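You operate a simulated robot arm through the tools that you are given. There is no shell and no other tool. Be economical: measure what you need, move in short steps, check, and stop when the job is done.

The job below is to be done with a simulated two-armed robot. You get a single attempt, and the scene is never put back.

JOB
Pick up the hand brush from the ledge of the drum rack with one hand, pass it to the other hand and put it on the top of the weights bench.

It is judged by the outcome, as a careful person would: the job done as asked, and still so three seconds after it is handed in. It fails if anything else is knocked over, pushed out of place, dropped, spilled or broken.

ROBOT AND FRAMES
Two 7-joint arms with two-finger grippers on one trunk, on a base that drives. Base frame: it is fixed to the floor where the robot stands at the start and does not move with it; the origin is under the middle of the robot, x ahead of it, y to its left, z up. Readings come in mm, degrees, newtons and seconds.
The left shoulder is at the start at [60, 123, 945], the right one opposite. With the tool pointing down near the work surface each hand reaches from about 180 to 760 mm from the robot's upright axis, wherever it stands, measured 20 degrees to its own side. Places, roughly: hand brush [-3250, 2250, 750]; top of the weights bench [-1800, 3700, 800]. Payload 1.47 kg a hand.
The TCP of each hand is the grasp point between the finger pads, 16 mm short of the fingertips. In the tool frame z runs along the fingers and y along their closing line. Largest opening 87 mm; the body of the gripper starts 55 mm behind the TCP.
Orientation is told as [roll, pitch, yaw] about the base's x, y, z axes, in that order, counted from this pose: with the fingers straight down and closing along the base's y, the tool's x points along the base's -x, its y along +y and its z along -z.

CONTROLS
- The arms move only by the tool move_arm. It takes "left_moves", "right_moves" or both (then of equal length, played together; a hand with none holds still); each is a list of rows, each a list of 7 numbers: the gripper command, from -1 (shut) to 1 (fully open), values between in proportion, then the shift along the tool's x, y, z in units of 500 mm (1.0 is 500 mm), then the turn, a rotation vector about the tool's x, y, z in units of 90 degrees (1.0 is 90 degrees). In form: [[jaw, x, y, z, wx, wy, wz], ...]. A call has 1 to 10 rows; each row is the pose to reach, as a shift and turn from the pose commanded when the call began, along the tool's axes at that moment. A call with a number of a shift or a turn outside -1 to 1 is refused whole. Rows are played at 5 a second. More than 50 mm and 8.6 degrees between two rows, or a gripper value outside its range, and nothing of the call is played. Where a pose cannot be reached the arm comes as near as it can. A force on the tool above 40 N (or 10 N above the force at the start of the call, whichever is more), or a blocked arm, ends the call early, and 0.2 s more pass. The fingers move at their own pace (about 153 mm/s each) and stop on an object; they squeeze with about 28 N. The grip force told is the motor's: it shows also when the fingers shut on nothing. Time passes only in rows, and 0.2 s behind the last, so rows that repeat a pose let the fingers close. It gives the time, the measured TCP pose, the force on the tool (base axes), the opening and the grip force at its end, in the units of the frame above (readings bear some noise), with the torque about the TCP (base axes, N m) and any sound that the robot's microphone picked up.
- Cameras (640 x 400 px; columns grow to the right, rows downward): "scene" is now at [90.5, -0.4, 1502.5]; the picture's right is [0.01, -1.00, 0.00], its down [-0.72, -0.01, -0.69] and it looks along [0.69, 0.01, -0.72] (base axes); focal length 257 px, centre (320, 200). "left" rides on the left gripper at [73, -12, -90] in its tool frame; the picture's right is [0.16, 0.99, 0.00], its down [-0.72, 0.12, -0.68] and it looks along [-0.67, 0.11, 0.73] (tool axes); focal length 247 px, centre (320, 200). "right" rides on the right gripper at [73, 12, -90] in its tool frame; the picture's right is [-0.16, 0.99, 0.00], its down [-0.72, -0.12, -0.68] and it looks along [-0.67, -0.11, 0.73] (tool axes); focal length 247 px, centre (320, 200). There is no depth. A picture from a camera that has moved, and an enlarged one, comes with that camera's place and axes in the base frame and with its lens.
- get_image(camera): a new picture of that camera. No time passes.
- raise_lower(by): slides the trunk up (or, below 0, down) by that many mm; the arms and the scene camera ride with it, the base frame stays. It gives what a move gives, with no picture.
- steer(legs): drives the robot by 1 to 6 legs, each [ahead, left, turn to the left] in mm, mm and degrees, along the robot's own axes; the way and the turn of a leg run together, so that a leg with both is an arc; at most 1500 mm and 180 degrees a leg. The arms and the cameras ride along, it lands a little off, and it stops where it bumps. It gives what a move gives.
- head_to(pan, tilt): turns the head with the scene camera to pan (to the left, within 120 degrees either way) and tilt (down, from -29 to 69), counted from straight ahead of the robot. It gives what a move gives.
- zoom(camera, box): a new picture of the part [left, top, right, bottom] of that camera's present view, enlarged. No time passes.
- hand_in(): hands the job in; it is judged then, once.

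Work in short steps. Places have to be worked out from the pictures, the camera data and where the tool is seen: move nearer, look again, correct. Check each grasp and each placing, and mend what went wrong. You have 135 turns and 122 pictures in all, those below and enlarged ones among them. Open the grippers and draw the arms clear of the work before you hand the job in, unless the task says otherwise; then end with one line.

The tools are called after "Request:" by a JSON object that holds its "op" and its "data". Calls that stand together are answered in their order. move_arm: Moves the arms, as the interface text tells. Its arguments: {"type":"object","properties":{"left_moves":{"type":"array","items":{"type":"array","items":{"type":"number"}}},"right_moves":{"type":"array","items":{"type":"array","items":{"type":"number"}}}},"required":[]} The other tools are called the same way: raise_lower (by) slides the trunk up or down; steer (legs) drives the base; head_to (pan, tilt) turns the head that bears the scene camera; get_image (camera) takes a picture; zoom (camera, box) takes an enlarged picture of a part of a camera's view; hand_in () hands the job in.

At the start:

```text
clock: 0.0
left_position: [596.0, 288.9, 895.3]
left_tcp_rot: [0.0, -0.1, 0.1]
left_wrist_force: [-0.7, 0.6, 0.3]
left_ft_torque: [-0.02, 0.01, 0.01]
left_width: 86.9
left_finger_force: 0.0
right_position: [573.6, -291.1, 901.2]
right_tcp_rot: [0.1, -0.2, 0.0]
right_wrist_force: [-0.1, 0.4, 0.2]
right_ft_torque: [0.02, 0.01, 0.02]
right_width: 86.8
right_finger_force: 0.0
trunk travel left (down, up): [-100.0, 130.0]
robot x, y, heading: [-2.3, 1.1, 0.1]
head pan, tilt: [0.5, 46.1]
```

scene: 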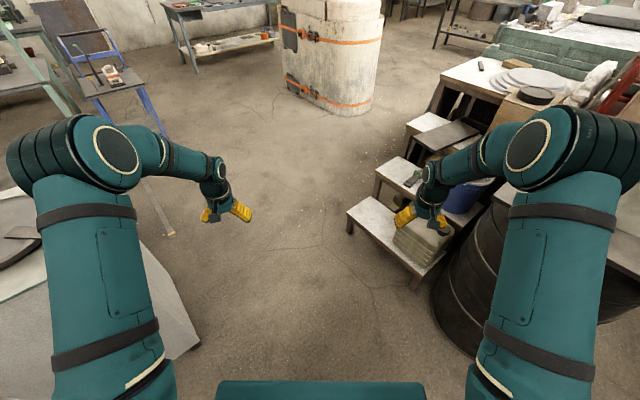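
right: 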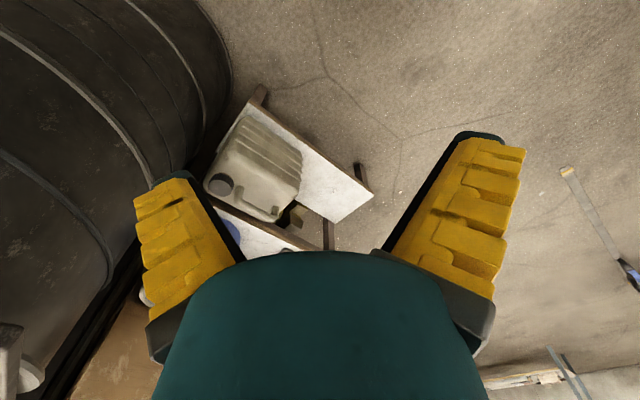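
left: 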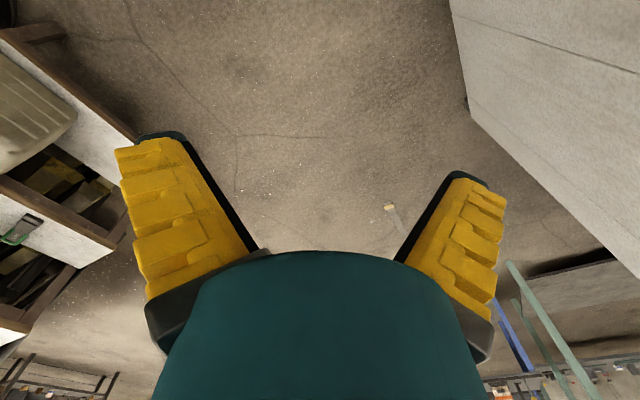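

The brush is behind and to the left, so I turn the head left to look for a free way there.

Request:
{"op": "head_to", "data": {"pan": 118, "tilt": 25}}

Request:
{"op": "get_image", "data": {"camera": "scene"}}

```text
clock: 2.0
left_position: [595.7, 288.9, 894.1]
left_tcp_rot: [0.0, 0.0, 0.0]
left_wrist_force: [0.2, -0.3, 0.1]
left_ft_torque: [0.0, 0.0, -0.01]
left_width: 87.1
left_finger_force: 0.1
right_position: [575.0, -290.6, 900.9]
right_tcp_rot: [0.0, 0.0, 0.1]
right_wrist_force: [0.5, -0.8, 0.3]
right_ft_torque: [0.02, 0.0, -0.02]
right_width: 86.9
right_finger_force: 0.1
trunk travel left (down, up): [-100.0, 130.0]
robot x, y, heading: [-1.5, 1.2, -0.2]
head pan, tilt: [118.0, 25.0]
```

```text
118 pictures are left
camera scene: at [-33.1, 80.3, 1534.5], right [0.88, 0.47, 0.0], down [0.2, -0.37, -0.91], along [-0.42, 0.8, -0.42], focal length 257 px, centre (320, 200)
```

scene: 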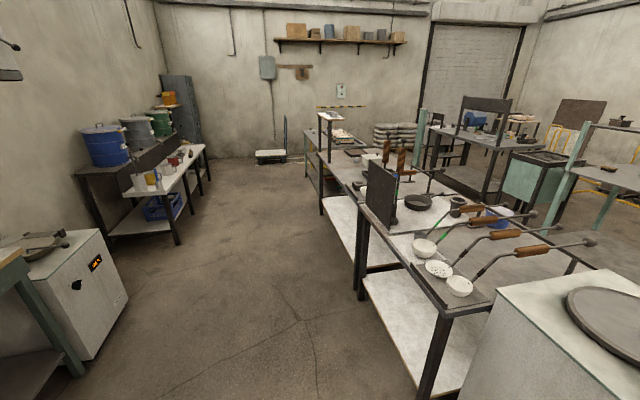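

The aisle runs along about heading 130°. The drum rack is on its left side and the weights bench is on its right, nearly opposite. I draw both hands in before turning.

Request:
{"op": "move_arm", "data": {"left_moves": [[1, 0.09, 0, 0, 0, 0, 0], [1, 0.18, 0, 0, 0, 0, 0], [1, 0.27, 0, 0, 0, 0, 0], [1, 0.36, 0, 0, 0, 0, 0], [1, 0.45, 0, 0, 0, 0, 0]], "right_moves": [[1, 0.09, 0, 0, 0, 0, 0], [1, 0.18, 0, 0, 0, 0, 0], [1, 0.27, 0, 0, 0, 0, 0], [1, 0.36, 0, 0, 0, 0, 0], [1, 0.45, 0, 0, 0, 0, 0]]}}

Request:
{"op": "head_to", "data": {"pan": 90, "tilt": 60}}

Request:
{"op": "get_image", "data": {"camera": "scene"}}

```text
clock: 3.2
left_position: [368.9, 290.8, 896.7]
left_tcp_rot: [0.0, -0.1, -0.1]
left_wrist_force: [0.0, -0.7, 0.9]
left_ft_torque: [-0.01, -0.07, -0.02]
left_width: 87.0
left_finger_force: 0.0
right_position: [347.8, -290.7, 902.0]
right_tcp_rot: [0.0, -0.2, 0.0]
right_wrist_force: [0.8, 0.3, -0.5]
right_ft_torque: [0.01, -0.02, 0.01]
right_width: 87.0
right_finger_force: 0.0
trunk travel left (down, up): [-100.0, 130.0]
robot x, y, heading: [-1.5, -0.3, 0.0]
head pan, tilt: [118.0, 25.0]
```

```text
clock: 4.2
left_position: [370.7, 290.9, 895.0]
left_tcp_rot: [-0.1, 0.0, 0.0]
left_wrist_force: [-0.5, 0.0, 0.1]
left_ft_torque: [0.0, 0.01, 0.02]
left_width: 87.0
left_finger_force: 0.0
right_position: [350.2, -290.6, 899.7]
right_tcp_rot: [0.1, -0.1, 0.1]
right_wrist_force: [0.3, 0.1, 0.0]
right_ft_torque: [0.01, 0.0, 0.01]
right_width: 87.1
right_finger_force: 0.1
trunk travel left (down, up): [-100.0, 130.0]
robot x, y, heading: [-0.2, -0.5, -0.1]
head pan, tilt: [90.0, 60.0]
```

```text
117 pictures are left
camera scene: at [10.2, 65.6, 1484.5], right [1.0, 0.0, 0.0], down [0.0, -0.87, -0.5], along [0.0, 0.5, -0.87], focal length 257 px, centre (320, 200)
```

scene: 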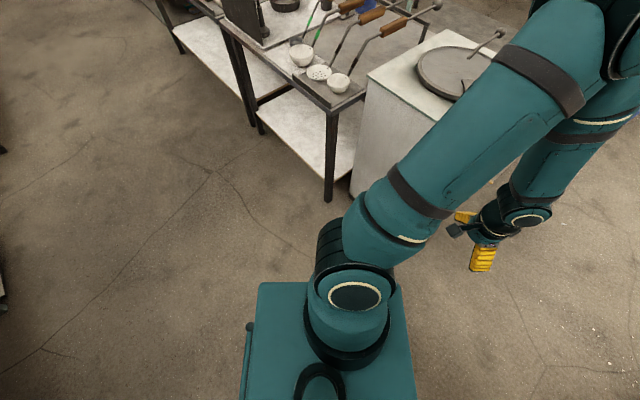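

There is clear floor around the robot, so I turn left to face along the aisle and look ahead.

Request:
{"op": "steer", "data": {"legs": [[0, 0, 130]]}}

Request:
{"op": "head_to", "data": {"pan": 0, "tilt": 25}}

Request:
{"op": "get_image", "data": {"camera": "scene"}}

```text
clock: 10.0
left_position: [-463.0, 85.4, 894.8]
left_tcp_rot: [0.0, -0.1, 131.4]
left_wrist_force: [0.8, -0.3, 0.3]
left_ft_torque: [0.02, -0.02, 0.01]
left_width: 87.2
left_finger_force: 0.0
right_position: [-12.5, 454.7, 901.0]
right_tcp_rot: [0.0, -0.1, 131.3]
right_wrist_force: [-0.2, -1.0, 0.4]
right_ft_torque: [0.0, -0.03, 0.0]
right_width: 87.0
right_finger_force: 0.1
trunk travel left (down, up): [-100.0, 130.0]
robot x, y, heading: [-2.4, -5.1, 131.4]
head pan, tilt: [90.0, 60.0]
```

```text
clock: 11.7
left_position: [-462.6, 85.3, 895.2]
left_tcp_rot: [-0.1, 0.0, 131.4]
left_wrist_force: [-0.2, -0.4, 0.7]
left_ft_torque: [-0.03, -0.01, 0.0]
left_width: 87.0
left_finger_force: 0.1
right_position: [-11.9, 454.3, 900.8]
right_tcp_rot: [0.0, 0.0, 131.3]
right_wrist_force: [-0.1, -0.3, 0.1]
right_ft_torque: [-0.01, -0.01, -0.04]
right_width: 86.7
right_finger_force: 0.1
trunk travel left (down, up): [-100.0, 130.0]
robot x, y, heading: [-1.2, -1.9, 131.5]
head pan, tilt: [0.0, 25.0]
```

```text
116 pictures are left
camera scene: at [-67.4, 75.5, 1534.5], right [0.75, 0.66, 0.0], down [0.28, -0.32, -0.91], along [-0.6, 0.68, -0.42], focal length 257 px, centre (320, 200)
```

scene: 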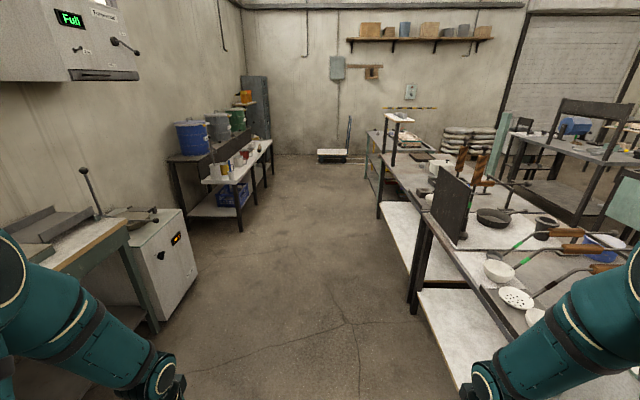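

The aisle ahead is clear. I drive along it with a slight shift left.

Request:
{"op": "steer", "data": {"legs": [[1400, 100, 0], [1200, 100, 0]]}}

Request:
{"op": "get_image", "data": {"camera": "scene"}}

```text
clock: 24.3
left_position: [-2310.4, 1905.1, 894.7]
left_tcp_rot: [0.0, 0.0, 130.5]
left_wrist_force: [0.1, 0.6, -0.1]
left_ft_torque: [0.02, -0.02, 0.0]
left_width: 86.9
left_finger_force: 0.1
right_position: [-1855.8, 2267.7, 901.6]
right_tcp_rot: [-0.1, 0.0, 130.4]
right_wrist_force: [-0.5, 0.2, 1.0]
right_ft_torque: [0.03, 0.02, 0.01]
right_width: 87.2
right_finger_force: 0.1
trunk travel left (down, up): [-100.0, 130.0]
robot x, y, heading: [-1852.3, 1814.8, 130.5]
head pan, tilt: [0.0, 25.0]
```

```text
115 pictures are left
camera scene: at [-1916.1, 1889.9, 1534.5], right [0.76, 0.65, 0.0], down [0.27, -0.32, -0.91], along [-0.59, 0.69, -0.42], focal length 257 px, centre (320, 200)
```

scene: 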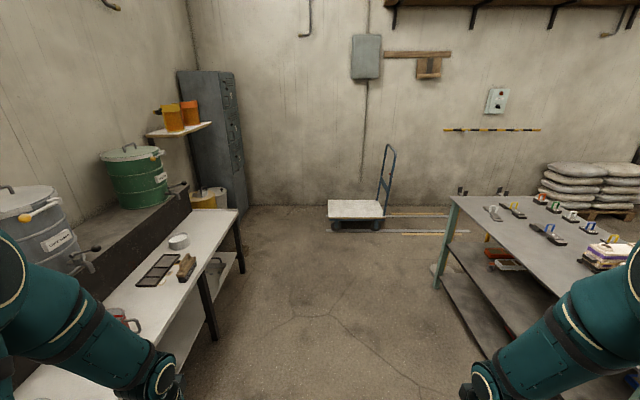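

The brush is in view on the ledge, and the weights bench is on the right. I zoom in on both.

Request:
{"op": "zoom", "data": {"camera": "scene", "box": [90, 200, 250, 300]}}

Request:
{"op": "zoom", "data": {"camera": "scene", "box": [430, 180, 640, 310]}}

```text
4.00 times, centred on (170, 250) of scene
camera zoom: at [-1916.1, 1889.9, 1534.5], right [0.76, 0.65, 0.0], down [0.27, -0.32, -0.91], along [-0.59, 0.69, -0.42], focal length 1028 px, centre (920, 0)
```

zoom: 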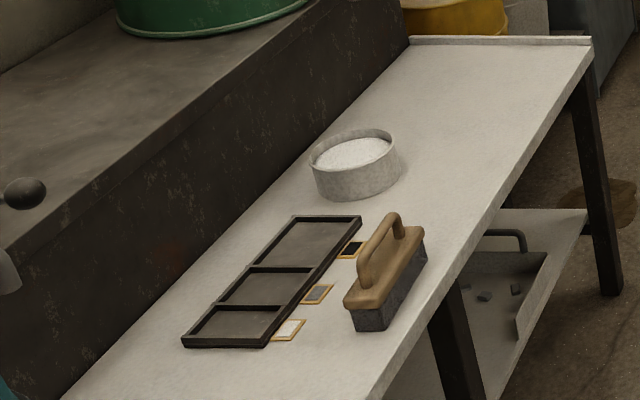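

```text
3.05 times, centred on (535, 245) of scene
camera zoom: at [-1916.1, 1889.9, 1534.5], right [0.76, 0.65, 0.0], down [0.27, -0.32, -0.91], along [-0.59, 0.69, -0.42], focal length 783 px, centre (-335, 63)
```

zoom: 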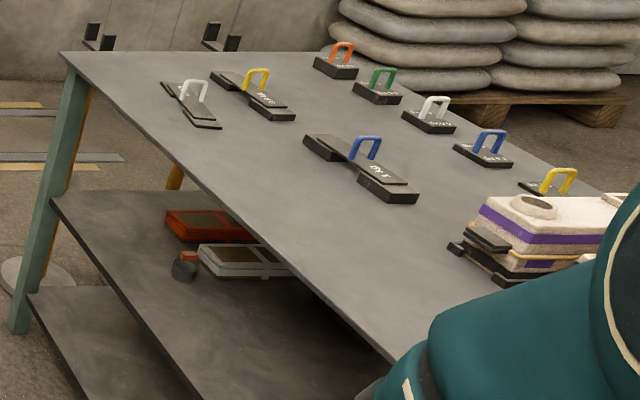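

The brush lies with its length along the ledge and has an arched handle. I drive alongside it, then turn to face the rack with the brush on the left hand's side.

Request:
{"op": "steer", "data": {"legs": [[1250, -40, 0], [0, 0, 88]]}}

Request:
{"op": "head_to", "data": {"pan": 10, "tilt": 45}}

Request:
{"op": "get_image", "data": {"camera": "scene"}}

```text
clock: 34.3
left_position: [-2719.0, 2317.7, 895.2]
left_tcp_rot: [0.0, 0.0, -141.3]
left_wrist_force: [-0.5, -0.1, 0.8]
left_ft_torque: [0.03, 0.04, 0.0]
left_width: 86.9
left_finger_force: 0.1
right_position: [-3066.1, 2784.0, 901.5]
right_tcp_rot: [0.0, -0.1, -141.3]
right_wrist_force: [0.8, 0.7, -0.4]
right_ft_torque: [0.03, -0.01, 0.01]
right_width: 87.0
right_finger_force: 0.1
trunk travel left (down, up): [-100.0, 130.0]
robot x, y, heading: [-2615.2, 2780.9, -141.2]
head pan, tilt: [0.0, 25.0]
```

```text
clock: 35.1
left_position: [-2717.9, 2317.8, 895.2]
left_tcp_rot: [0.0, 0.0, -141.2]
left_wrist_force: [1.1, 0.6, 0.8]
left_ft_torque: [0.02, 0.02, -0.01]
left_width: 87.3
left_finger_force: 0.0
right_position: [-3066.1, 2785.0, 900.6]
right_tcp_rot: [0.0, -0.2, -141.2]
right_wrist_force: [-0.3, 1.2, -0.1]
right_ft_torque: [0.02, 0.01, -0.01]
right_width: 86.9
right_finger_force: 0.0
trunk travel left (down, up): [-100.0, 130.0]
robot x, y, heading: [-2613.8, 2778.8, -141.1]
head pan, tilt: [10.0, 45.0]
```

```text
112 pictures are left
camera scene: at [-2673.4, 2708.0, 1504.0], right [-0.75, 0.66, 0.0], down [0.47, 0.53, -0.71], along [-0.47, -0.53, -0.71], focal length 257 px, centre (320, 200)
```

scene: 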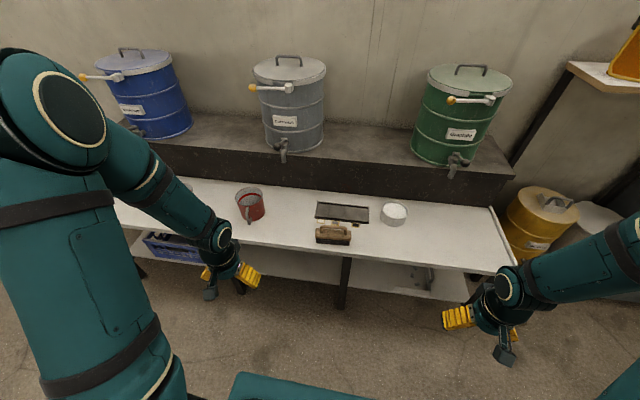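

Triangulation puts the brush near (-3147, 2255, 650), which is 744 mm ahead and 73 mm left. I move closer and shift right.

Request:
{"op": "steer", "data": {"legs": [[215, -110, 0]]}}

Request:
{"op": "head_to", "data": {"pan": 15, "tilt": 55}}

Request:
{"op": "get_image", "data": {"camera": "scene"}}

Request:
{"op": "get_image", "data": {"camera": "left"}}

```text
clock: 36.9
left_position: [-2959.9, 2269.5, 894.9]
left_tcp_rot: [-0.1, 0.0, -141.6]
left_wrist_force: [-0.3, -1.0, -0.5]
left_ft_torque: [-0.01, -0.03, 0.01]
left_width: 87.1
left_finger_force: 0.0
right_position: [-3305.8, 2738.5, 900.2]
right_tcp_rot: [0.0, 0.0, -141.5]
right_wrist_force: [-0.4, -0.1, 0.0]
right_ft_torque: [0.03, -0.04, 0.01]
right_width: 86.7
right_finger_force: 0.0
trunk travel left (down, up): [-100.0, 130.0]
robot x, y, heading: [-2850.3, 2729.2, -141.5]
head pan, tilt: [10.0, 45.0]
```

```text
clock: 37.6
left_position: [-2958.9, 2269.2, 895.4]
left_tcp_rot: [0.1, 0.0, -141.6]
left_wrist_force: [0.2, 0.6, -0.3]
left_ft_torque: [0.02, 0.0, 0.03]
left_width: 87.2
left_finger_force: 0.1
right_position: [-3303.8, 2736.9, 900.6]
right_tcp_rot: [0.1, 0.0, -141.4]
right_wrist_force: [0.2, -0.2, 0.1]
right_ft_torque: [0.0, 0.0, 0.02]
right_width: 86.9
right_finger_force: 0.1
trunk travel left (down, up): [-100.0, 130.0]
robot x, y, heading: [-2850.3, 2729.6, -141.5]
head pan, tilt: [15.0, 55.0]
```

```text
111 pictures are left
camera scene: at [-2901.6, 2661.6, 1490.6], right [-0.8, 0.6, 0.0], down [0.49, 0.66, -0.57], along [-0.34, -0.46, -0.82], focal length 257 px, centre (320, 200)
```

scene: 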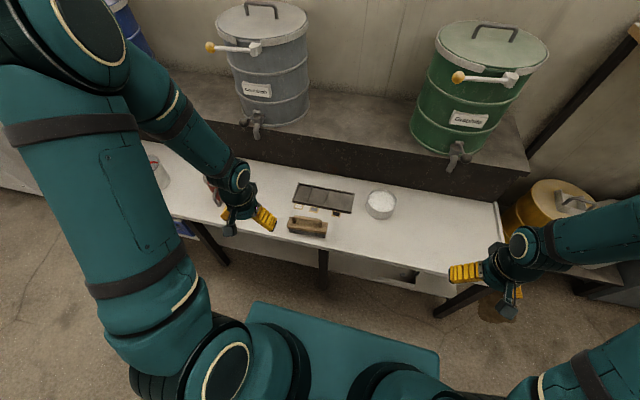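

```text
110 pictures are left
camera left: at [-2908.0, 2323.5, 984.8], right [0.74, -0.67, 0.0], down [-0.49, -0.54, 0.68], along [-0.46, -0.5, -0.73], focal length 247 px, centre (320, 200)
```

left: 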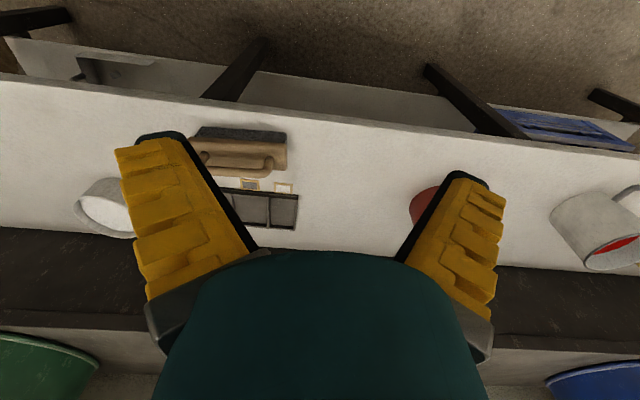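

The brush is now about 527 mm ahead and 186 mm left. I zoom in for its size and orientation.

Request:
{"op": "zoom", "data": {"camera": "scene", "box": [270, 170, 350, 250]}}

Request:
{"op": "zoom", "data": {"camera": "left", "box": [170, 90, 330, 240]}}

```text
5.00 times, centred on (310, 210) of scene
camera zoom: at [-2901.6, 2661.6, 1490.6], right [-0.8, 0.6, 0.0], down [0.49, 0.66, -0.57], along [-0.34, -0.46, -0.82], focal length 1285 px, centre (370, 150)
```

zoom: 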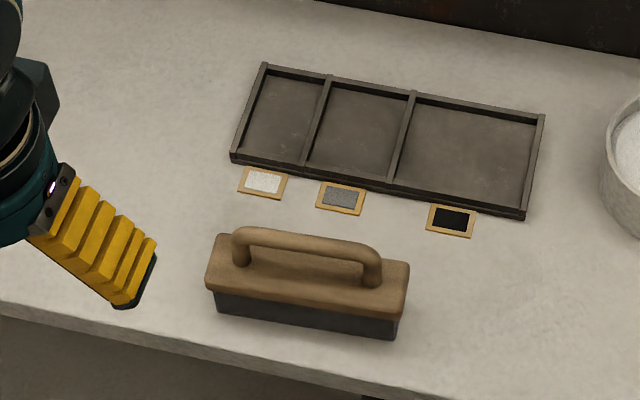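

```text
2.67 times, centred on (250, 165) of left
camera zoom: at [-2908.0, 2323.5, 984.8], right [0.74, -0.67, 0.0], down [-0.49, -0.54, 0.68], along [-0.46, -0.5, -0.73], focal length 659 px, centre (507, 293)
```

zoom: 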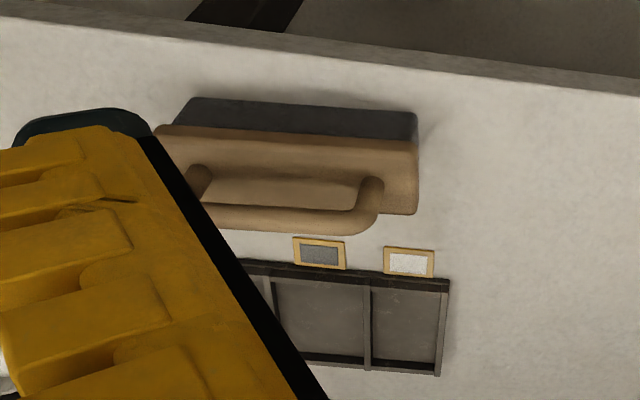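

The handle bar is about 95 mm long, centred near (-3153, 2245, 670), with its axis at a heading of about 135°. At 895 mm height I yaw the left hand 83° so its jaws close across the bar, and bring it over the handle's left part.

Request:
{"op": "move_arm", "data": {"left_moves": [[1, -0.033, -0.016, 0, 0, 0, 0.0921], [1, -0.065, -0.032, 0, 0, 0, 0.1842], [1, -0.098, -0.048, 0, 0, 0, 0.2763], [1, -0.131, -0.064, 0, 0, 0, 0.3684], [1, -0.164, -0.08, 0, 0, 0, 0.4605], [1, -0.196, -0.096, 0, 0, 0, 0.5526], [1, -0.229, -0.112, 0, 0, 0, 0.6447], [1, -0.262, -0.128, 0, 0, 0, 0.7368], [1, -0.294, -0.144, 0, 0, 0, 0.8289], [1, -0.327, -0.16, 0, 0, 0, 0.921]]}}

Request:
{"op": "get_image", "data": {"camera": "left"}}

Request:
{"op": "get_image", "data": {"camera": "scene"}}

```text
clock: 39.8
left_position: [-3137.5, 2229.9, 894.8]
left_tcp_rot: [0.0, 0.0, 135.4]
left_wrist_force: [0.6, -0.4, -0.5]
left_ft_torque: [-0.02, 0.0, -0.02]
left_width: 87.1
left_finger_force: 0.1
right_position: [-3305.8, 2737.6, 901.5]
right_tcp_rot: [0.0, 0.0, -141.5]
right_wrist_force: [0.4, 0.5, -0.1]
right_ft_torque: [0.0, 0.0, 0.04]
right_width: 87.1
right_finger_force: 0.1
trunk travel left (down, up): [-100.0, 130.0]
robot x, y, heading: [-2850.9, 2727.5, -141.6]
head pan, tilt: [15.0, 55.0]
```

```text
107 pictures are left
camera left: at [-3076.1, 2186.3, 984.7], right [-0.58, -0.81, 0.0], down [-0.6, 0.43, 0.68], along [-0.55, 0.4, -0.73], focal length 247 px, centre (320, 200)
```

left: 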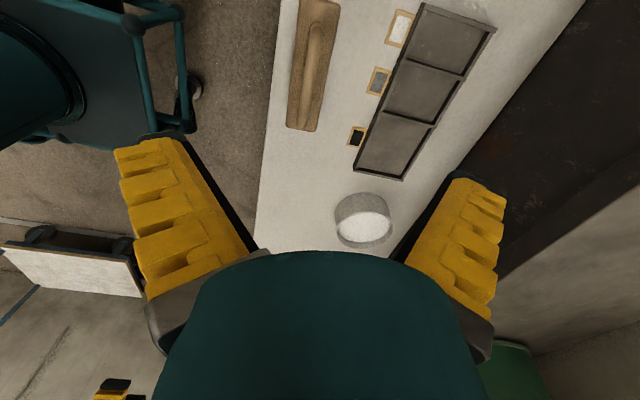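

```text
106 pictures are left
camera scene: at [-2902.1, 2661.5, 1490.5], right [-0.8, 0.6, 0.0], down [0.49, 0.66, -0.57], along [-0.34, -0.46, -0.82], focal length 257 px, centre (320, 200)
```

scene: 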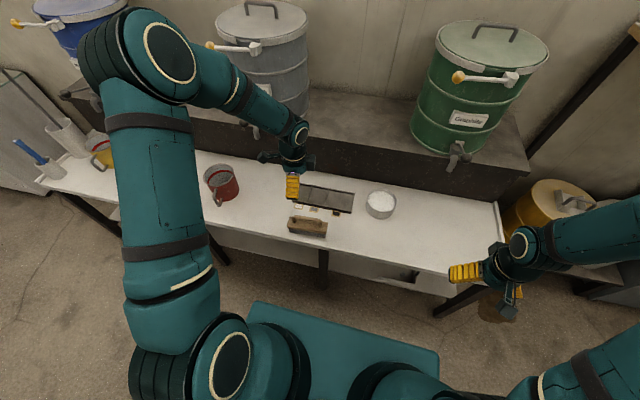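

The yaw worked. I zoom on the handle in this view to refine its position.

Request:
{"op": "zoom", "data": {"camera": "left", "box": [260, 0, 380, 140]}}

```text
2.86 times, centred on (320, 70) of left
camera zoom: at [-3076.1, 2186.3, 984.7], right [-0.58, -0.81, 0.0], down [-0.6, 0.43, 0.68], along [-0.55, 0.4, -0.73], focal length 706 px, centre (320, 571)
```

zoom: 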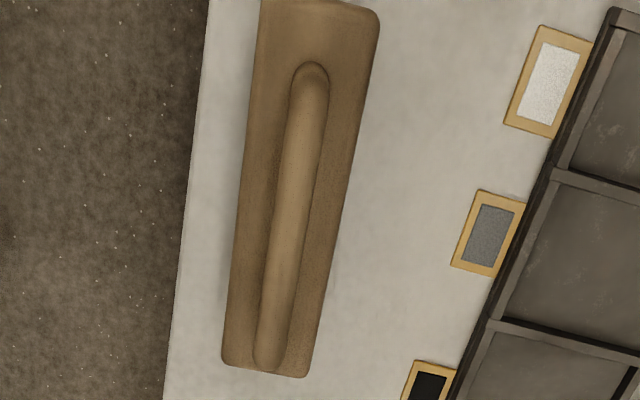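

The bar centre refines to about (-3147, 2255), about 10 mm to the tool's -y. I descend to 785 mm while tilting 25° outward, which leaves room for the other hand later.

Request:
{"op": "move_arm", "data": {"left_moves": [[1, 0, -0.005, 0.05, 0, -0.07, 0.005], [1, 0, -0.01, 0.1, 0, -0.14, 0.01], [0.6, 0, -0.015, 0.16, 0, -0.21, 0.015], [0.4, 0, -0.02, 0.22, 0, -0.278, 0.015], [0.4, 0, -0.02, 0.22, 0, -0.278, 0.015]]}}

Request:
{"op": "get_image", "data": {"camera": "left"}}

Request:
{"op": "zoom", "data": {"camera": "scene", "box": [250, 130, 370, 250]}}

```text
clock: 41.0
left_position: [-3129.1, 2237.3, 783.8]
left_tcp_rot: [0.4, -25.0, 134.0]
left_wrist_force: [0.1, 0.6, 0.2]
left_ft_torque: [-0.03, -0.01, 0.02]
left_width: 65.3
left_finger_force: 3.3
right_position: [-3305.3, 2737.8, 900.5]
right_tcp_rot: [-0.1, -0.1, -141.6]
right_wrist_force: [-0.4, 0.3, 0.9]
right_ft_torque: [0.01, 0.01, -0.01]
right_width: 87.1
right_finger_force: 0.0
trunk travel left (down, up): [-100.0, 130.0]
robot x, y, heading: [-2851.6, 2729.6, -141.4]
head pan, tilt: [15.0, 55.0]
```

```text
104 pictures are left
camera left: at [-3047.9, 2171.2, 835.0], right [-0.61, -0.79, -0.06], down [-0.34, 0.19, 0.92], along [-0.72, 0.58, -0.38], focal length 247 px, centre (320, 200)
```

left: 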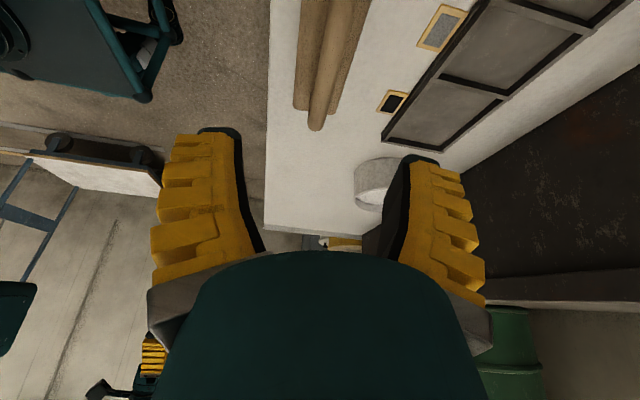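

```text
3.33 times, centred on (310, 190) of scene
camera zoom: at [-2902.0, 2662.1, 1490.6], right [-0.8, 0.6, 0.0], down [0.49, 0.66, -0.57], along [-0.34, -0.46, -0.82], focal length 857 px, centre (353, 233)
```

zoom: 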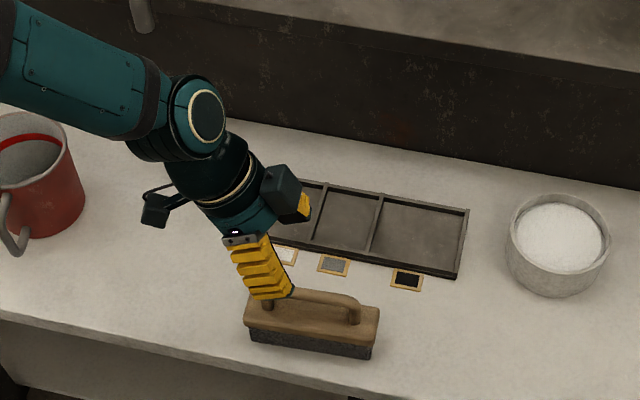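

The bar sits about 3 mm to the tool's +y. I descend straight down to about 720 mm and check again.

Request:
{"op": "move_arm", "data": {"left_moves": [[0.4, 0.027, 0.003, 0.058, 0, 0, 0], [0.4, 0.054, 0.007, 0.116, 0, 0, 0]]}}

Request:
{"op": "get_image", "data": {"camera": "left"}}

Request:
{"op": "zoom", "data": {"camera": "scene", "box": [270, 170, 350, 250]}}

```text
clock: 41.6
left_position: [-3130.9, 2233.5, 720.9]
left_tcp_rot: [0.3, -24.9, 134.2]
left_wrist_force: [0.1, 0.5, 0.2]
left_ft_torque: [0.02, -0.01, -0.01]
left_width: 65.3
left_finger_force: 3.4
right_position: [-3304.7, 2737.2, 900.9]
right_tcp_rot: [0.0, -0.1, -141.6]
right_wrist_force: [0.3, 0.3, 0.4]
right_ft_torque: [-0.01, 0.01, 0.01]
right_width: 86.9
right_finger_force: 0.1
trunk travel left (down, up): [-100.0, 130.0]
robot x, y, heading: [-2853.4, 2726.4, -141.6]
head pan, tilt: [15.0, 55.0]
```

```text
102 pictures are left
camera left: at [-3049.0, 2167.0, 770.8], right [-0.61, -0.79, -0.06], down [-0.34, 0.19, 0.92], along [-0.72, 0.58, -0.38], focal length 247 px, centre (320, 200)
```

left: 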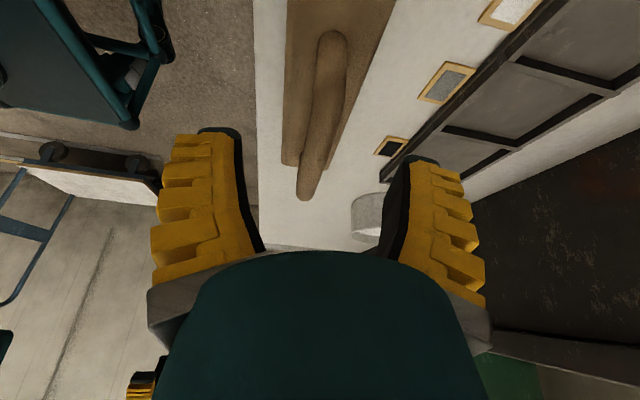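

```text
5.00 times, centred on (310, 210) of scene
camera zoom: at [-2901.8, 2661.3, 1490.5], right [-0.8, 0.6, 0.0], down [0.49, 0.66, -0.57], along [-0.34, -0.46, -0.82], focal length 1285 px, centre (370, 150)
```

zoom: 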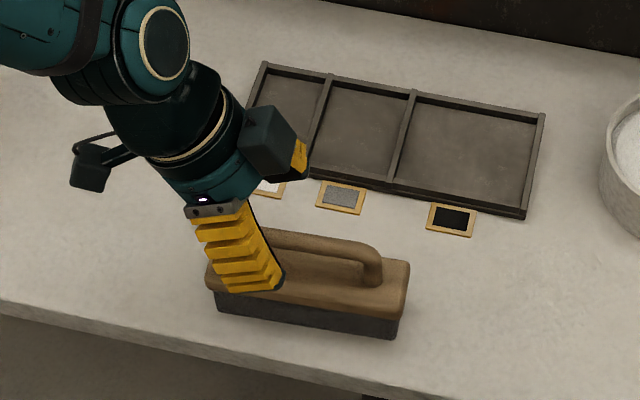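

The bar is now about 2.5 mm to the tool's -y and its top is near 685 mm. I descend 38 mm, then close on the handle.

Request:
{"op": "move_arm", "data": {"left_moves": [[0.4, 0.016, -0.003, 0.035, 0, 0, 0], [0.4, 0.032, -0.005, 0.069, 0, 0, 0]]}}

Request:
{"op": "get_image", "data": {"camera": "left"}}

Request:
{"op": "zoom", "data": {"camera": "scene", "box": [270, 170, 350, 250]}}

```text
clock: 42.2
left_position: [-3130.1, 2234.3, 681.4]
left_tcp_rot: [0.3, -25.0, 134.2]
left_wrist_force: [0.0, -0.5, -0.2]
left_ft_torque: [0.01, 0.01, 0.02]
left_width: 65.5
left_finger_force: 2.5
right_position: [-3305.0, 2737.3, 900.9]
right_tcp_rot: [0.1, -0.1, -141.5]
right_wrist_force: [-0.4, 0.7, -0.1]
right_ft_torque: [0.0, -0.01, 0.04]
right_width: 86.7
right_finger_force: 0.1
trunk travel left (down, up): [-100.0, 130.0]
robot x, y, heading: [-2851.0, 2724.0, -141.5]
head pan, tilt: [15.0, 55.0]
```

```text
100 pictures are left
camera left: at [-3048.1, 2168.0, 732.9], right [-0.61, -0.79, -0.06], down [-0.34, 0.19, 0.92], along [-0.72, 0.58, -0.38], focal length 247 px, centre (320, 200)
```

left: 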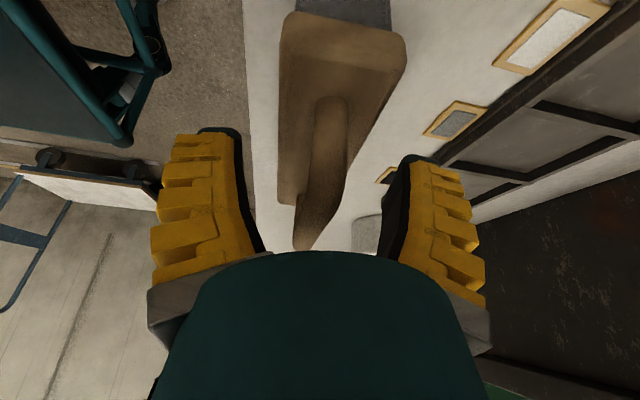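

```text
5.00 times, centred on (310, 210) of scene
camera zoom: at [-2901.8, 2661.5, 1490.5], right [-0.8, 0.6, 0.0], down [0.49, 0.66, -0.57], along [-0.34, -0.46, -0.82], focal length 1285 px, centre (370, 150)
```

zoom: 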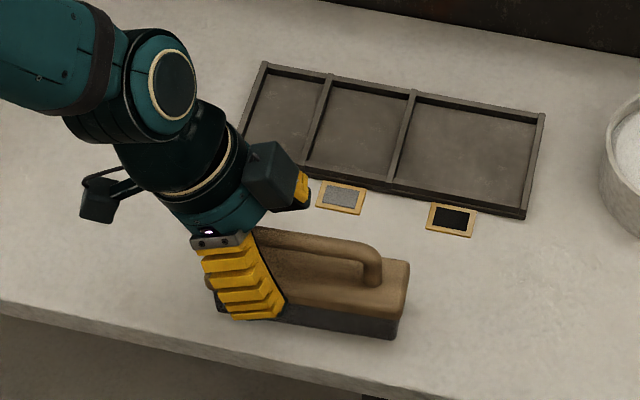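

The fingers straddle the handle with the bar between the pads, so I close.

Request:
{"op": "move_arm", "data": {"left_moves": [[-1, 0, 0, 0, 0, 0, 0], [-1, 0, 0, 0, 0, 0, 0], [-1, 0, 0, 0, 0, 0, 0], [-1, 0, 0, 0, 0, 0, 0]]}}

Request:
{"op": "get_image", "data": {"camera": "left"}}

```text
clock: 43.2
left_position: [-3130.1, 2234.7, 682.3]
left_tcp_rot: [0.3, -25.0, 134.1]
left_wrist_force: [-0.3, -1.4, -0.2]
left_ft_torque: [-0.04, -0.03, -0.01]
left_width: 6.0
left_finger_force: 28.4
right_position: [-3305.4, 2736.2, 901.0]
right_tcp_rot: [0.0, -0.1, -141.5]
right_wrist_force: [-0.1, -0.6, -0.3]
right_ft_torque: [-0.01, 0.02, 0.02]
right_width: 87.0
right_finger_force: 0.0
trunk travel left (down, up): [-100.0, 130.0]
robot x, y, heading: [-2853.8, 2729.9, -141.6]
head pan, tilt: [15.0, 55.0]
```

```text
98 pictures are left
camera left: at [-3048.2, 2168.1, 733.1], right [-0.61, -0.79, -0.06], down [-0.34, 0.19, 0.92], along [-0.72, 0.58, -0.38], focal length 247 px, centre (320, 200)
```

left: 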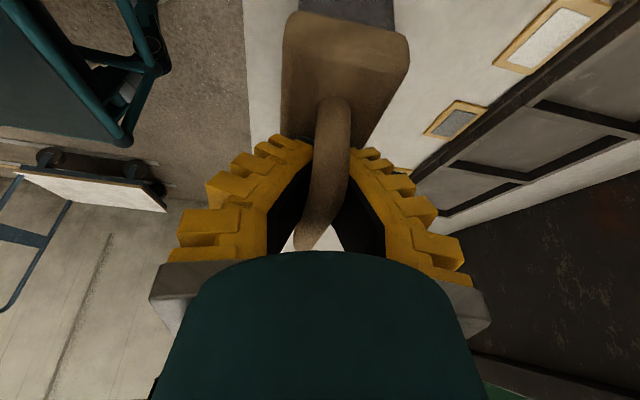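

The opening reads 6 mm, which is thinner than the bar should be. I look closer before lifting.

Request:
{"op": "zoom", "data": {"camera": "left", "box": [220, 80, 420, 260]}}

Request:
{"op": "zoom", "data": {"camera": "scene", "box": [280, 180, 340, 240]}}

```text
2.22 times, centred on (320, 170) of left
camera zoom: at [-3048.2, 2168.1, 733.1], right [-0.61, -0.79, -0.06], down [-0.34, 0.19, 0.92], along [-0.72, 0.58, -0.38], focal length 549 px, centre (320, 267)
```

zoom: 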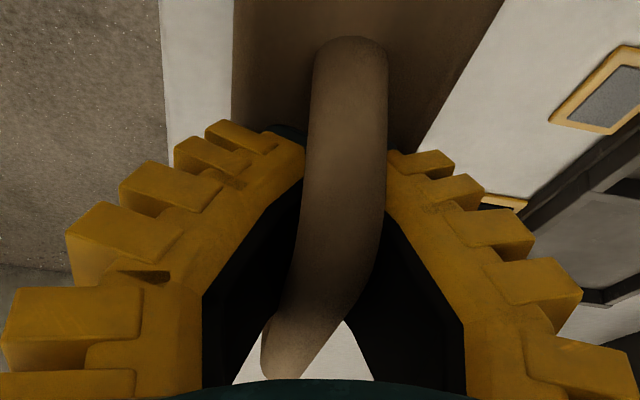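

```text
6.67 times, centred on (310, 210) of scene
camera zoom: at [-2901.8, 2661.5, 1490.5], right [-0.8, 0.6, 0.0], down [0.49, 0.66, -0.57], along [-0.34, -0.46, -0.82], focal length 1714 px, centre (387, 133)
```

zoom: 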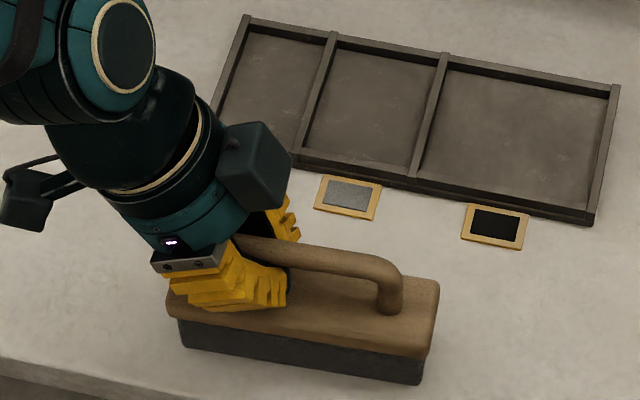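

The fingers look compliant and have wrapped around the bar. I lift 25 mm straight up to test the grip.

Request:
{"op": "move_arm", "data": {"left_moves": [[-1, -0.007, 0, -0.015, 0, 0, 0], [-1, -0.014, 0, -0.03, 0, 0, 0], [-1, -0.021, 0, -0.045, 0, 0, 0], [-1, -0.021, 0, -0.045, 0, 0, 0]]}}

Request:
{"op": "get_image", "data": {"camera": "left"}}

Request:
{"op": "zoom", "data": {"camera": "scene", "box": [270, 170, 350, 250]}}

```text
clock: 44.2
left_position: [-3130.3, 2235.6, 707.6]
left_tcp_rot: [0.3, -25.0, 134.2]
left_wrist_force: [-0.1, 0.4, -1.7]
left_ft_torque: [-0.03, -0.06, -0.01]
left_width: 5.6
left_finger_force: 27.9
right_position: [-3306.4, 2737.3, 901.3]
right_tcp_rot: [0.0, -0.1, -141.6]
right_wrist_force: [0.3, -0.3, 0.6]
right_ft_torque: [-0.04, 0.03, -0.02]
right_width: 87.3
right_finger_force: 0.1
trunk travel left (down, up): [-100.0, 130.0]
robot x, y, heading: [-2850.8, 2726.6, -141.2]
head pan, tilt: [15.0, 55.0]
```

```text
95 pictures are left
camera left: at [-3048.2, 2169.1, 758.4], right [-0.61, -0.79, -0.06], down [-0.34, 0.19, 0.92], along [-0.72, 0.58, -0.38], focal length 247 px, centre (320, 200)
```

left: 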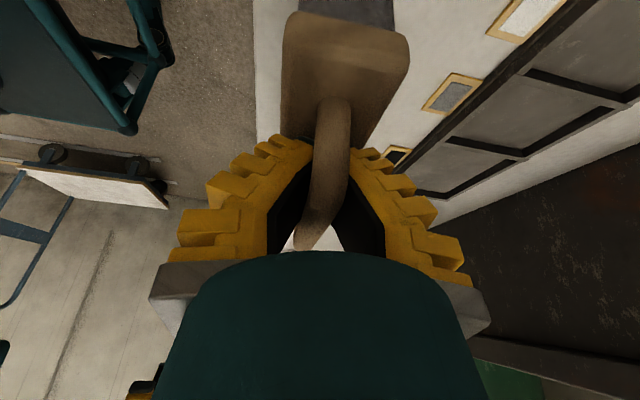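

```text
5.00 times, centred on (310, 210) of scene
camera zoom: at [-2901.8, 2661.4, 1490.5], right [-0.8, 0.6, 0.0], down [0.49, 0.66, -0.57], along [-0.34, -0.46, -0.82], focal length 1285 px, centre (370, 150)
```

zoom: 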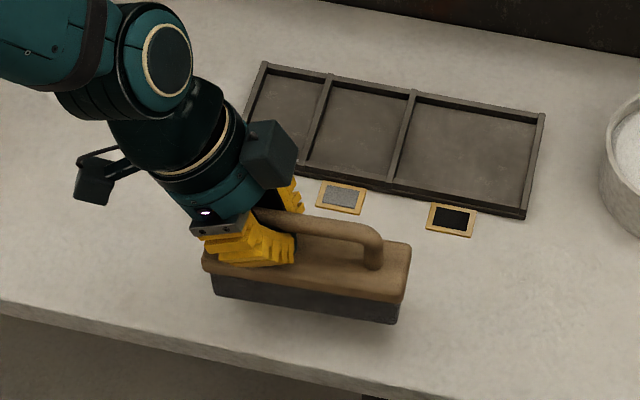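

The brush came up level, weighing about 0.2 kg. I raise it about 190 mm more and then back away from the rack.

Request:
{"op": "move_arm", "data": {"left_moves": [[-1, -0.032, 0, -0.069, 0, 0, 0], [-1, -0.064, 0, -0.138, 0, 0, 0], [-1, -0.097, 0, -0.207, 0, 0, 0], [-1, -0.129, 0, -0.276, 0, 0, 0], [-1, -0.161, 0, -0.344, 0, 0, 0]]}}

Request:
{"op": "steer", "data": {"legs": [[-350, 0, 0]]}}

Request:
{"op": "get_image", "data": {"camera": "scene"}}

Request:
{"op": "get_image", "data": {"camera": "left"}}

```text
clock: 45.4
left_position: [-3129.3, 2239.7, 898.0]
left_tcp_rot: [0.3, -25.0, 134.1]
left_wrist_force: [-0.1, 1.2, -1.0]
left_ft_torque: [-0.08, -0.03, -0.01]
left_width: 5.8
left_finger_force: 27.5
right_position: [-3304.3, 2737.6, 902.1]
right_tcp_rot: [0.0, -0.1, -141.4]
right_wrist_force: [0.2, 1.0, -0.1]
right_ft_torque: [0.0, 0.04, 0.0]
right_width: 87.1
right_finger_force: 0.1
trunk travel left (down, up): [-100.0, 130.0]
robot x, y, heading: [-2852.0, 2731.2, -141.7]
head pan, tilt: [15.0, 55.0]
```

```text
clock: 47.7
left_position: [-2854.6, 2455.5, 896.6]
left_tcp_rot: [0.3, -24.9, 134.4]
left_wrist_force: [0.3, 0.6, -0.6]
left_ft_torque: [-0.05, -0.03, 0.0]
left_width: 6.0
left_finger_force: 28.7
right_position: [-3030.6, 2954.3, 901.8]
right_tcp_rot: [0.0, 0.0, -141.3]
right_wrist_force: [-0.1, 0.1, -0.4]
right_ft_torque: [0.01, 0.02, 0.01]
right_width: 86.8
right_finger_force: 0.0
trunk travel left (down, up): [-100.0, 130.0]
robot x, y, heading: [-2576.3, 2947.6, -141.2]
head pan, tilt: [15.0, 55.0]
```

```text
93 pictures are left
camera scene: at [-2626.9, 2880.5, 1490.6], right [-0.81, 0.59, 0.0], down [0.48, 0.66, -0.57], along [-0.34, -0.46, -0.82], focal length 257 px, centre (320, 200)
```

scene: 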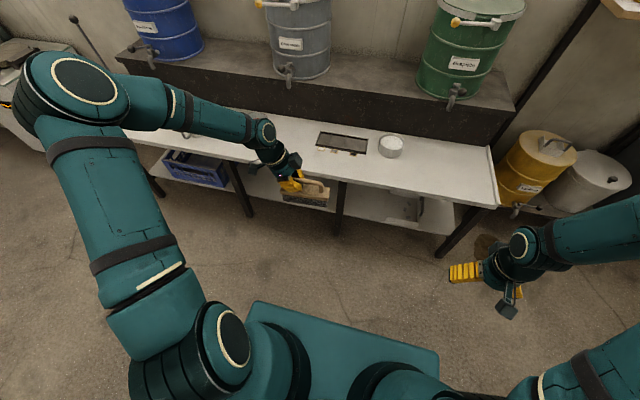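

```text
92 pictures are left
camera left: at [-2770.8, 2389.6, 947.9], right [-0.6, -0.79, -0.06], down [-0.34, 0.18, 0.92], along [-0.72, 0.58, -0.38], focal length 247 px, centre (320, 200)
```

left: 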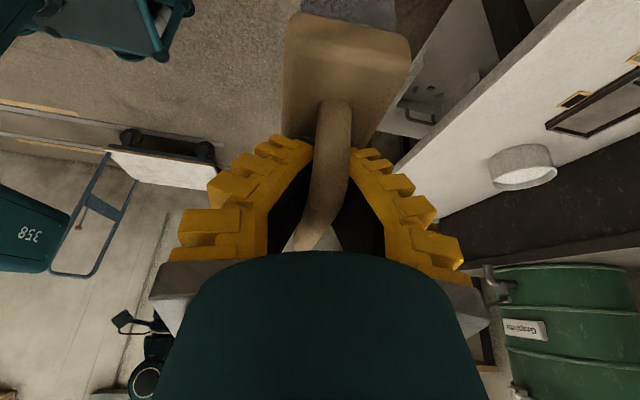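

I bring the left hand with the brush toward the middle. At the same time I yaw the right hand so its jaws also close across the bar, with its camera side outward.

Request:
{"op": "move_arm", "data": {"left_moves": [[-1, -0.033, -0.012, 0.015, 0, 0, 0], [-1, -0.065, -0.024, 0.03, 0, 0, 0], [-1, -0.098, -0.036, 0.046, 0, 0, 0], [-1, -0.13, -0.048, 0.061, 0, 0, 0], [-1, -0.163, -0.06, 0.076, 0, 0, 0], [-1, -0.196, -0.072, 0.091, 0, 0, 0], [-1, -0.228, -0.084, 0.106, 0, 0, 0], [-1, -0.261, -0.096, 0.122, 0, 0, 0], [-1, -0.293, -0.108, 0.137, 0, 0, 0], [-1, -0.326, -0.12, 0.152, 0, 0, 0]], "right_moves": [[1, -0.02, 0, 0, 0, 0, -0.094], [1, -0.04, 0, 0, 0, 0, -0.188], [1, -0.06, 0, 0, 0, 0, -0.282], [1, -0.08, 0, 0, 0, 0, -0.376], [1, -0.1, 0, 0, 0, 0, -0.47], [1, -0.12, 0, 0, 0, 0, -0.564], [1, -0.14, 0, 0, 0, 0, -0.658], [1, -0.16, 0, 0, 0, 0, -0.752], [1, -0.18, 0, 0, 0, 0, -0.846], [1, -0.2, 0, 0, 0, 0, -0.94]]}}

Request:
{"op": "head_to", "data": {"pan": 0, "tilt": 50}}

Request:
{"op": "get_image", "data": {"camera": "scene"}}

```text
clock: 49.9
left_position: [-2937.4, 2624.4, 897.9]
left_tcp_rot: [0.3, -25.0, 134.4]
left_wrist_force: [-0.9, 0.6, -1.3]
left_ft_torque: [0.01, -0.06, -0.01]
left_width: 6.1
left_finger_force: 28.2
right_position: [-3110.3, 2892.3, 900.6]
right_tcp_rot: [-0.1, 0.0, -56.5]
right_wrist_force: [-0.9, 0.0, -0.6]
right_ft_torque: [0.01, -0.05, -0.01]
right_width: 87.0
right_finger_force: 0.2
trunk travel left (down, up): [-100.0, 130.0]
robot x, y, heading: [-2575.0, 2948.4, -141.6]
head pan, tilt: [15.0, 55.0]
```

```text
clock: 50.7
left_position: [-2937.1, 2623.4, 900.3]
left_tcp_rot: [0.3, -25.0, 134.3]
left_wrist_force: [0.3, 0.2, -1.0]
left_ft_torque: [-0.06, -0.02, -0.01]
left_width: 6.2
left_finger_force: 28.0
right_position: [-3110.4, 2890.7, 901.7]
right_tcp_rot: [-0.1, 0.0, -56.8]
right_wrist_force: [0.1, 0.2, -1.0]
right_ft_torque: [-0.02, 0.0, 0.0]
right_width: 86.8
right_finger_force: 0.1
trunk travel left (down, up): [-100.0, 130.0]
robot x, y, heading: [-2575.9, 2944.0, -141.3]
head pan, tilt: [0.0, 50.0]
```

```text
91 pictures are left
camera scene: at [-2645.1, 2889.9, 1497.0], right [-0.63, 0.78, 0.0], down [0.6, 0.48, -0.64], along [-0.5, -0.4, -0.77], focal length 257 px, centre (320, 200)
```

scene: 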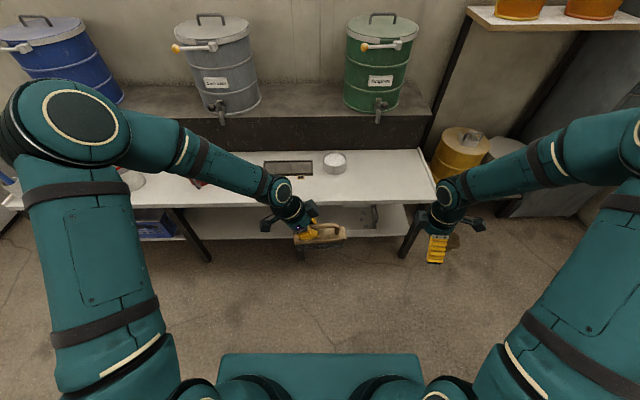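

The left TCP is at (-2937, 2624, 899) and the free bar runs to its far side at heading 134°. I move the right hand to a pre-grasp point 100 mm back along its own 25° tilted approach, aimed 56 mm further along the bar.

Request:
{"op": "move_arm", "data": {"right_moves": [[0.4, -0.06, -0.007, -0.04, -0.005, -0.05, -0.02], [0.4, -0.13, -0.013, -0.08, -0.009, -0.1, -0.04], [0.4, -0.21, -0.02, -0.12, -0.014, -0.15, -0.06], [0.4, -0.29, -0.026, -0.15, -0.018, -0.2, -0.08], [0.4, -0.37, -0.033, -0.17, -0.023, -0.24, -0.1], [0.4, -0.445, -0.039, -0.176, -0.027, -0.278, -0.123], [0.4, -0.445, -0.039, -0.176, -0.027, -0.278, -0.123]]}}

Request:
{"op": "get_image", "data": {"camera": "right"}}

Request:
{"op": "zoom", "data": {"camera": "scene", "box": [220, 140, 460, 300]}}

```text
clock: 52.3
left_position: [-2937.0, 2624.4, 897.8]
left_tcp_rot: [0.4, -25.0, 134.4]
left_wrist_force: [0.2, 0.3, -1.1]
left_ft_torque: [0.02, -0.04, 0.01]
left_width: 6.0
left_finger_force: 28.2
right_position: [-3002.2, 2696.0, 988.1]
right_tcp_rot: [-0.1, -25.2, -45.4]
right_wrist_force: [0.9, -1.2, -0.4]
right_ft_torque: [-0.01, 0.0, 0.04]
right_width: 65.3
right_finger_force: 2.9
trunk travel left (down, up): [-100.0, 130.0]
robot x, y, heading: [-2575.9, 2948.6, -141.3]
head pan, tilt: [0.0, 50.0]
```

```text
90 pictures are left
camera right: at [-3066.2, 2778.7, 1037.6], right [0.8, 0.59, 0.07], down [0.18, -0.34, 0.92], along [0.57, -0.73, -0.38], focal length 247 px, centre (320, 200)
```

right: 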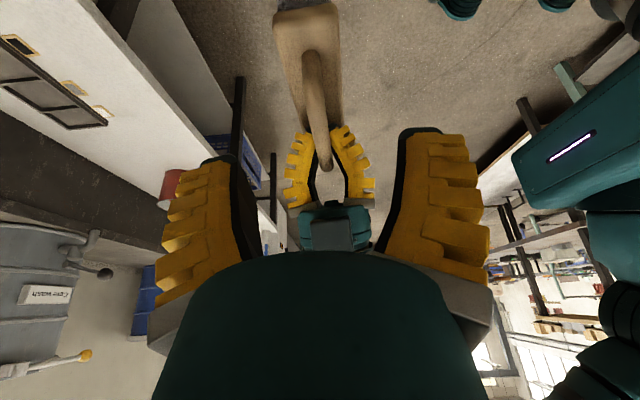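

```text
2.50 times, centred on (340, 220) of scene
camera zoom: at [-2645.0, 2890.3, 1497.1], right [-0.63, 0.78, 0.0], down [0.6, 0.48, -0.64], along [-0.5, -0.4, -0.77], focal length 642 px, centre (270, 150)
```

zoom: 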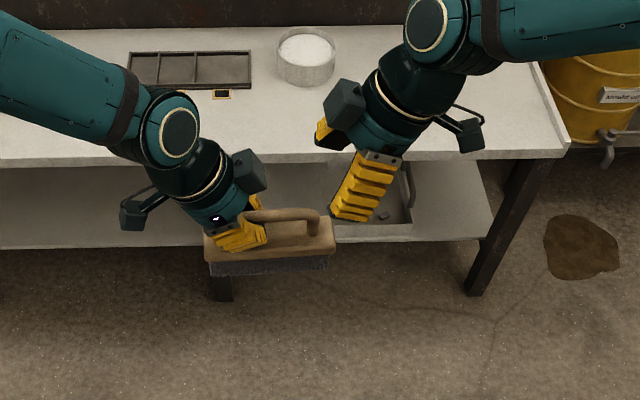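

Lined up well. I advance about 65 mm along the approach, then check.

Request:
{"op": "move_arm", "data": {"right_moves": [[0.4, 0, 0, 0.065, 0, 0, 0], [0.4, 0, -0.001, 0.13, 0, 0, 0]]}}

Request:
{"op": "get_image", "data": {"camera": "right"}}

Request:
{"op": "zoom", "data": {"camera": "scene", "box": [270, 170, 390, 270]}}

```text
clock: 52.9
left_position: [-2937.6, 2623.9, 898.0]
left_tcp_rot: [0.3, -24.9, 134.4]
left_wrist_force: [-0.5, -0.2, -1.8]
left_ft_torque: [-0.02, -0.03, 0.02]
left_width: 6.0
left_finger_force: 28.1
right_position: [-2985.9, 2673.6, 929.0]
right_tcp_rot: [-0.1, -25.1, -45.3]
right_wrist_force: [-0.6, -0.4, 0.2]
right_ft_torque: [-0.01, 0.02, 0.01]
right_width: 65.4
right_finger_force: 3.5
trunk travel left (down, up): [-100.0, 130.0]
robot x, y, heading: [-2578.4, 2945.3, -141.2]
head pan, tilt: [0.0, 50.0]
```

```text
88 pictures are left
camera right: at [-3049.9, 2755.4, 978.6], right [0.8, 0.59, 0.06], down [0.18, -0.34, 0.92], along [0.57, -0.73, -0.38], focal length 247 px, centre (320, 200)
```

right: 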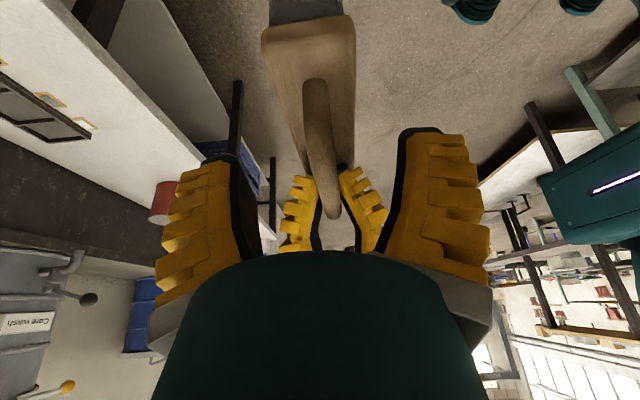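

```text
4.00 times, centred on (330, 220) of scene
camera zoom: at [-2645.3, 2889.4, 1497.0], right [-0.63, 0.78, 0.0], down [0.6, 0.48, -0.64], along [-0.5, -0.4, -0.77], focal length 1028 px, centre (280, 120)
```

zoom: 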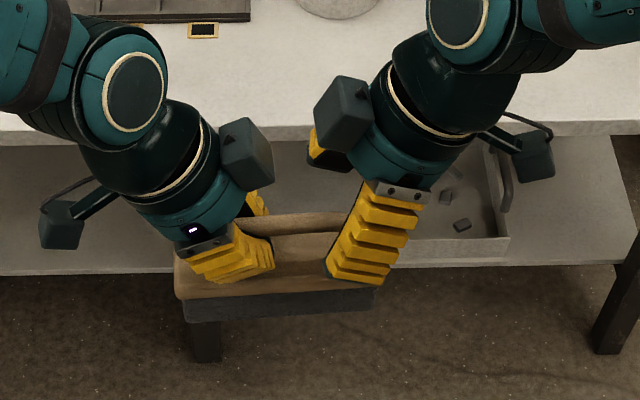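

The remaining clearance is fine, with no contact. I go the last 33 mm to the bar.

Request:
{"op": "move_arm", "data": {"right_moves": [[0.4, 0, 0, 0.033, 0, 0, 0], [0.4, 0, 0, 0.064, 0, 0, 0]]}}

Request:
{"op": "get_image", "data": {"camera": "right"}}

Request:
{"op": "zoom", "data": {"camera": "scene", "box": [270, 170, 390, 270]}}

```text
clock: 53.5
left_position: [-2937.4, 2624.3, 898.7]
left_tcp_rot: [0.3, -25.0, 134.4]
left_wrist_force: [-0.2, 0.0, -2.2]
left_ft_torque: [-0.06, -0.05, 0.01]
left_width: 6.2
left_finger_force: 28.0
right_position: [-2974.1, 2665.3, 899.7]
right_tcp_rot: [-0.1, -25.0, -45.3]
right_wrist_force: [-0.1, 0.6, -0.3]
right_ft_torque: [0.0, 0.0, 0.02]
right_width: 65.2
right_finger_force: 3.3
trunk travel left (down, up): [-100.0, 130.0]
robot x, y, heading: [-2579.3, 2948.1, -141.3]
head pan, tilt: [0.0, 50.0]
```

```text
86 pictures are left
camera right: at [-3039.2, 2746.9, 950.2], right [0.8, 0.59, 0.06], down [0.18, -0.34, 0.92], along [0.57, -0.73, -0.38], focal length 247 px, centre (320, 200)
```

right: 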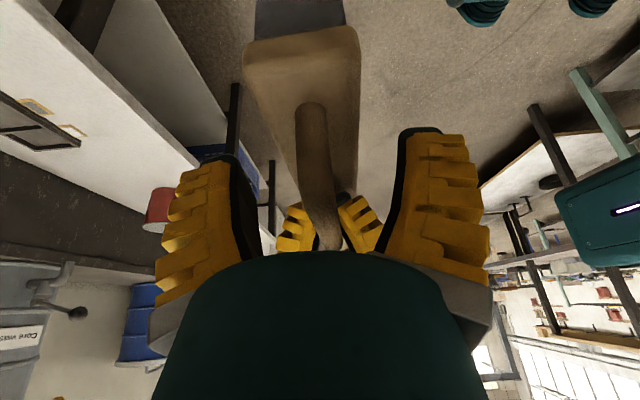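

```text
4.00 times, centred on (330, 220) of scene
camera zoom: at [-2645.1, 2889.8, 1497.0], right [-0.63, 0.78, 0.0], down [0.6, 0.48, -0.64], along [-0.5, -0.4, -0.77], focal length 1028 px, centre (280, 120)
```

zoom: 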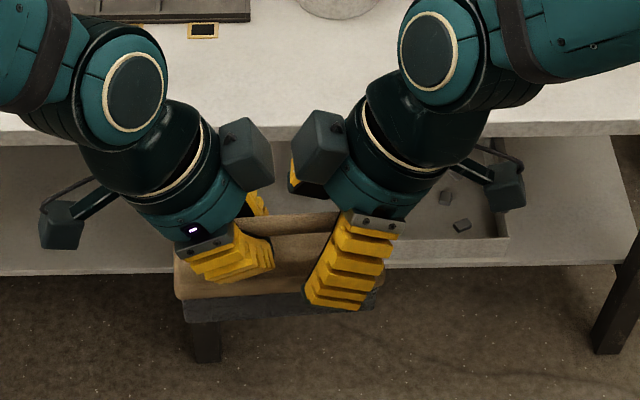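

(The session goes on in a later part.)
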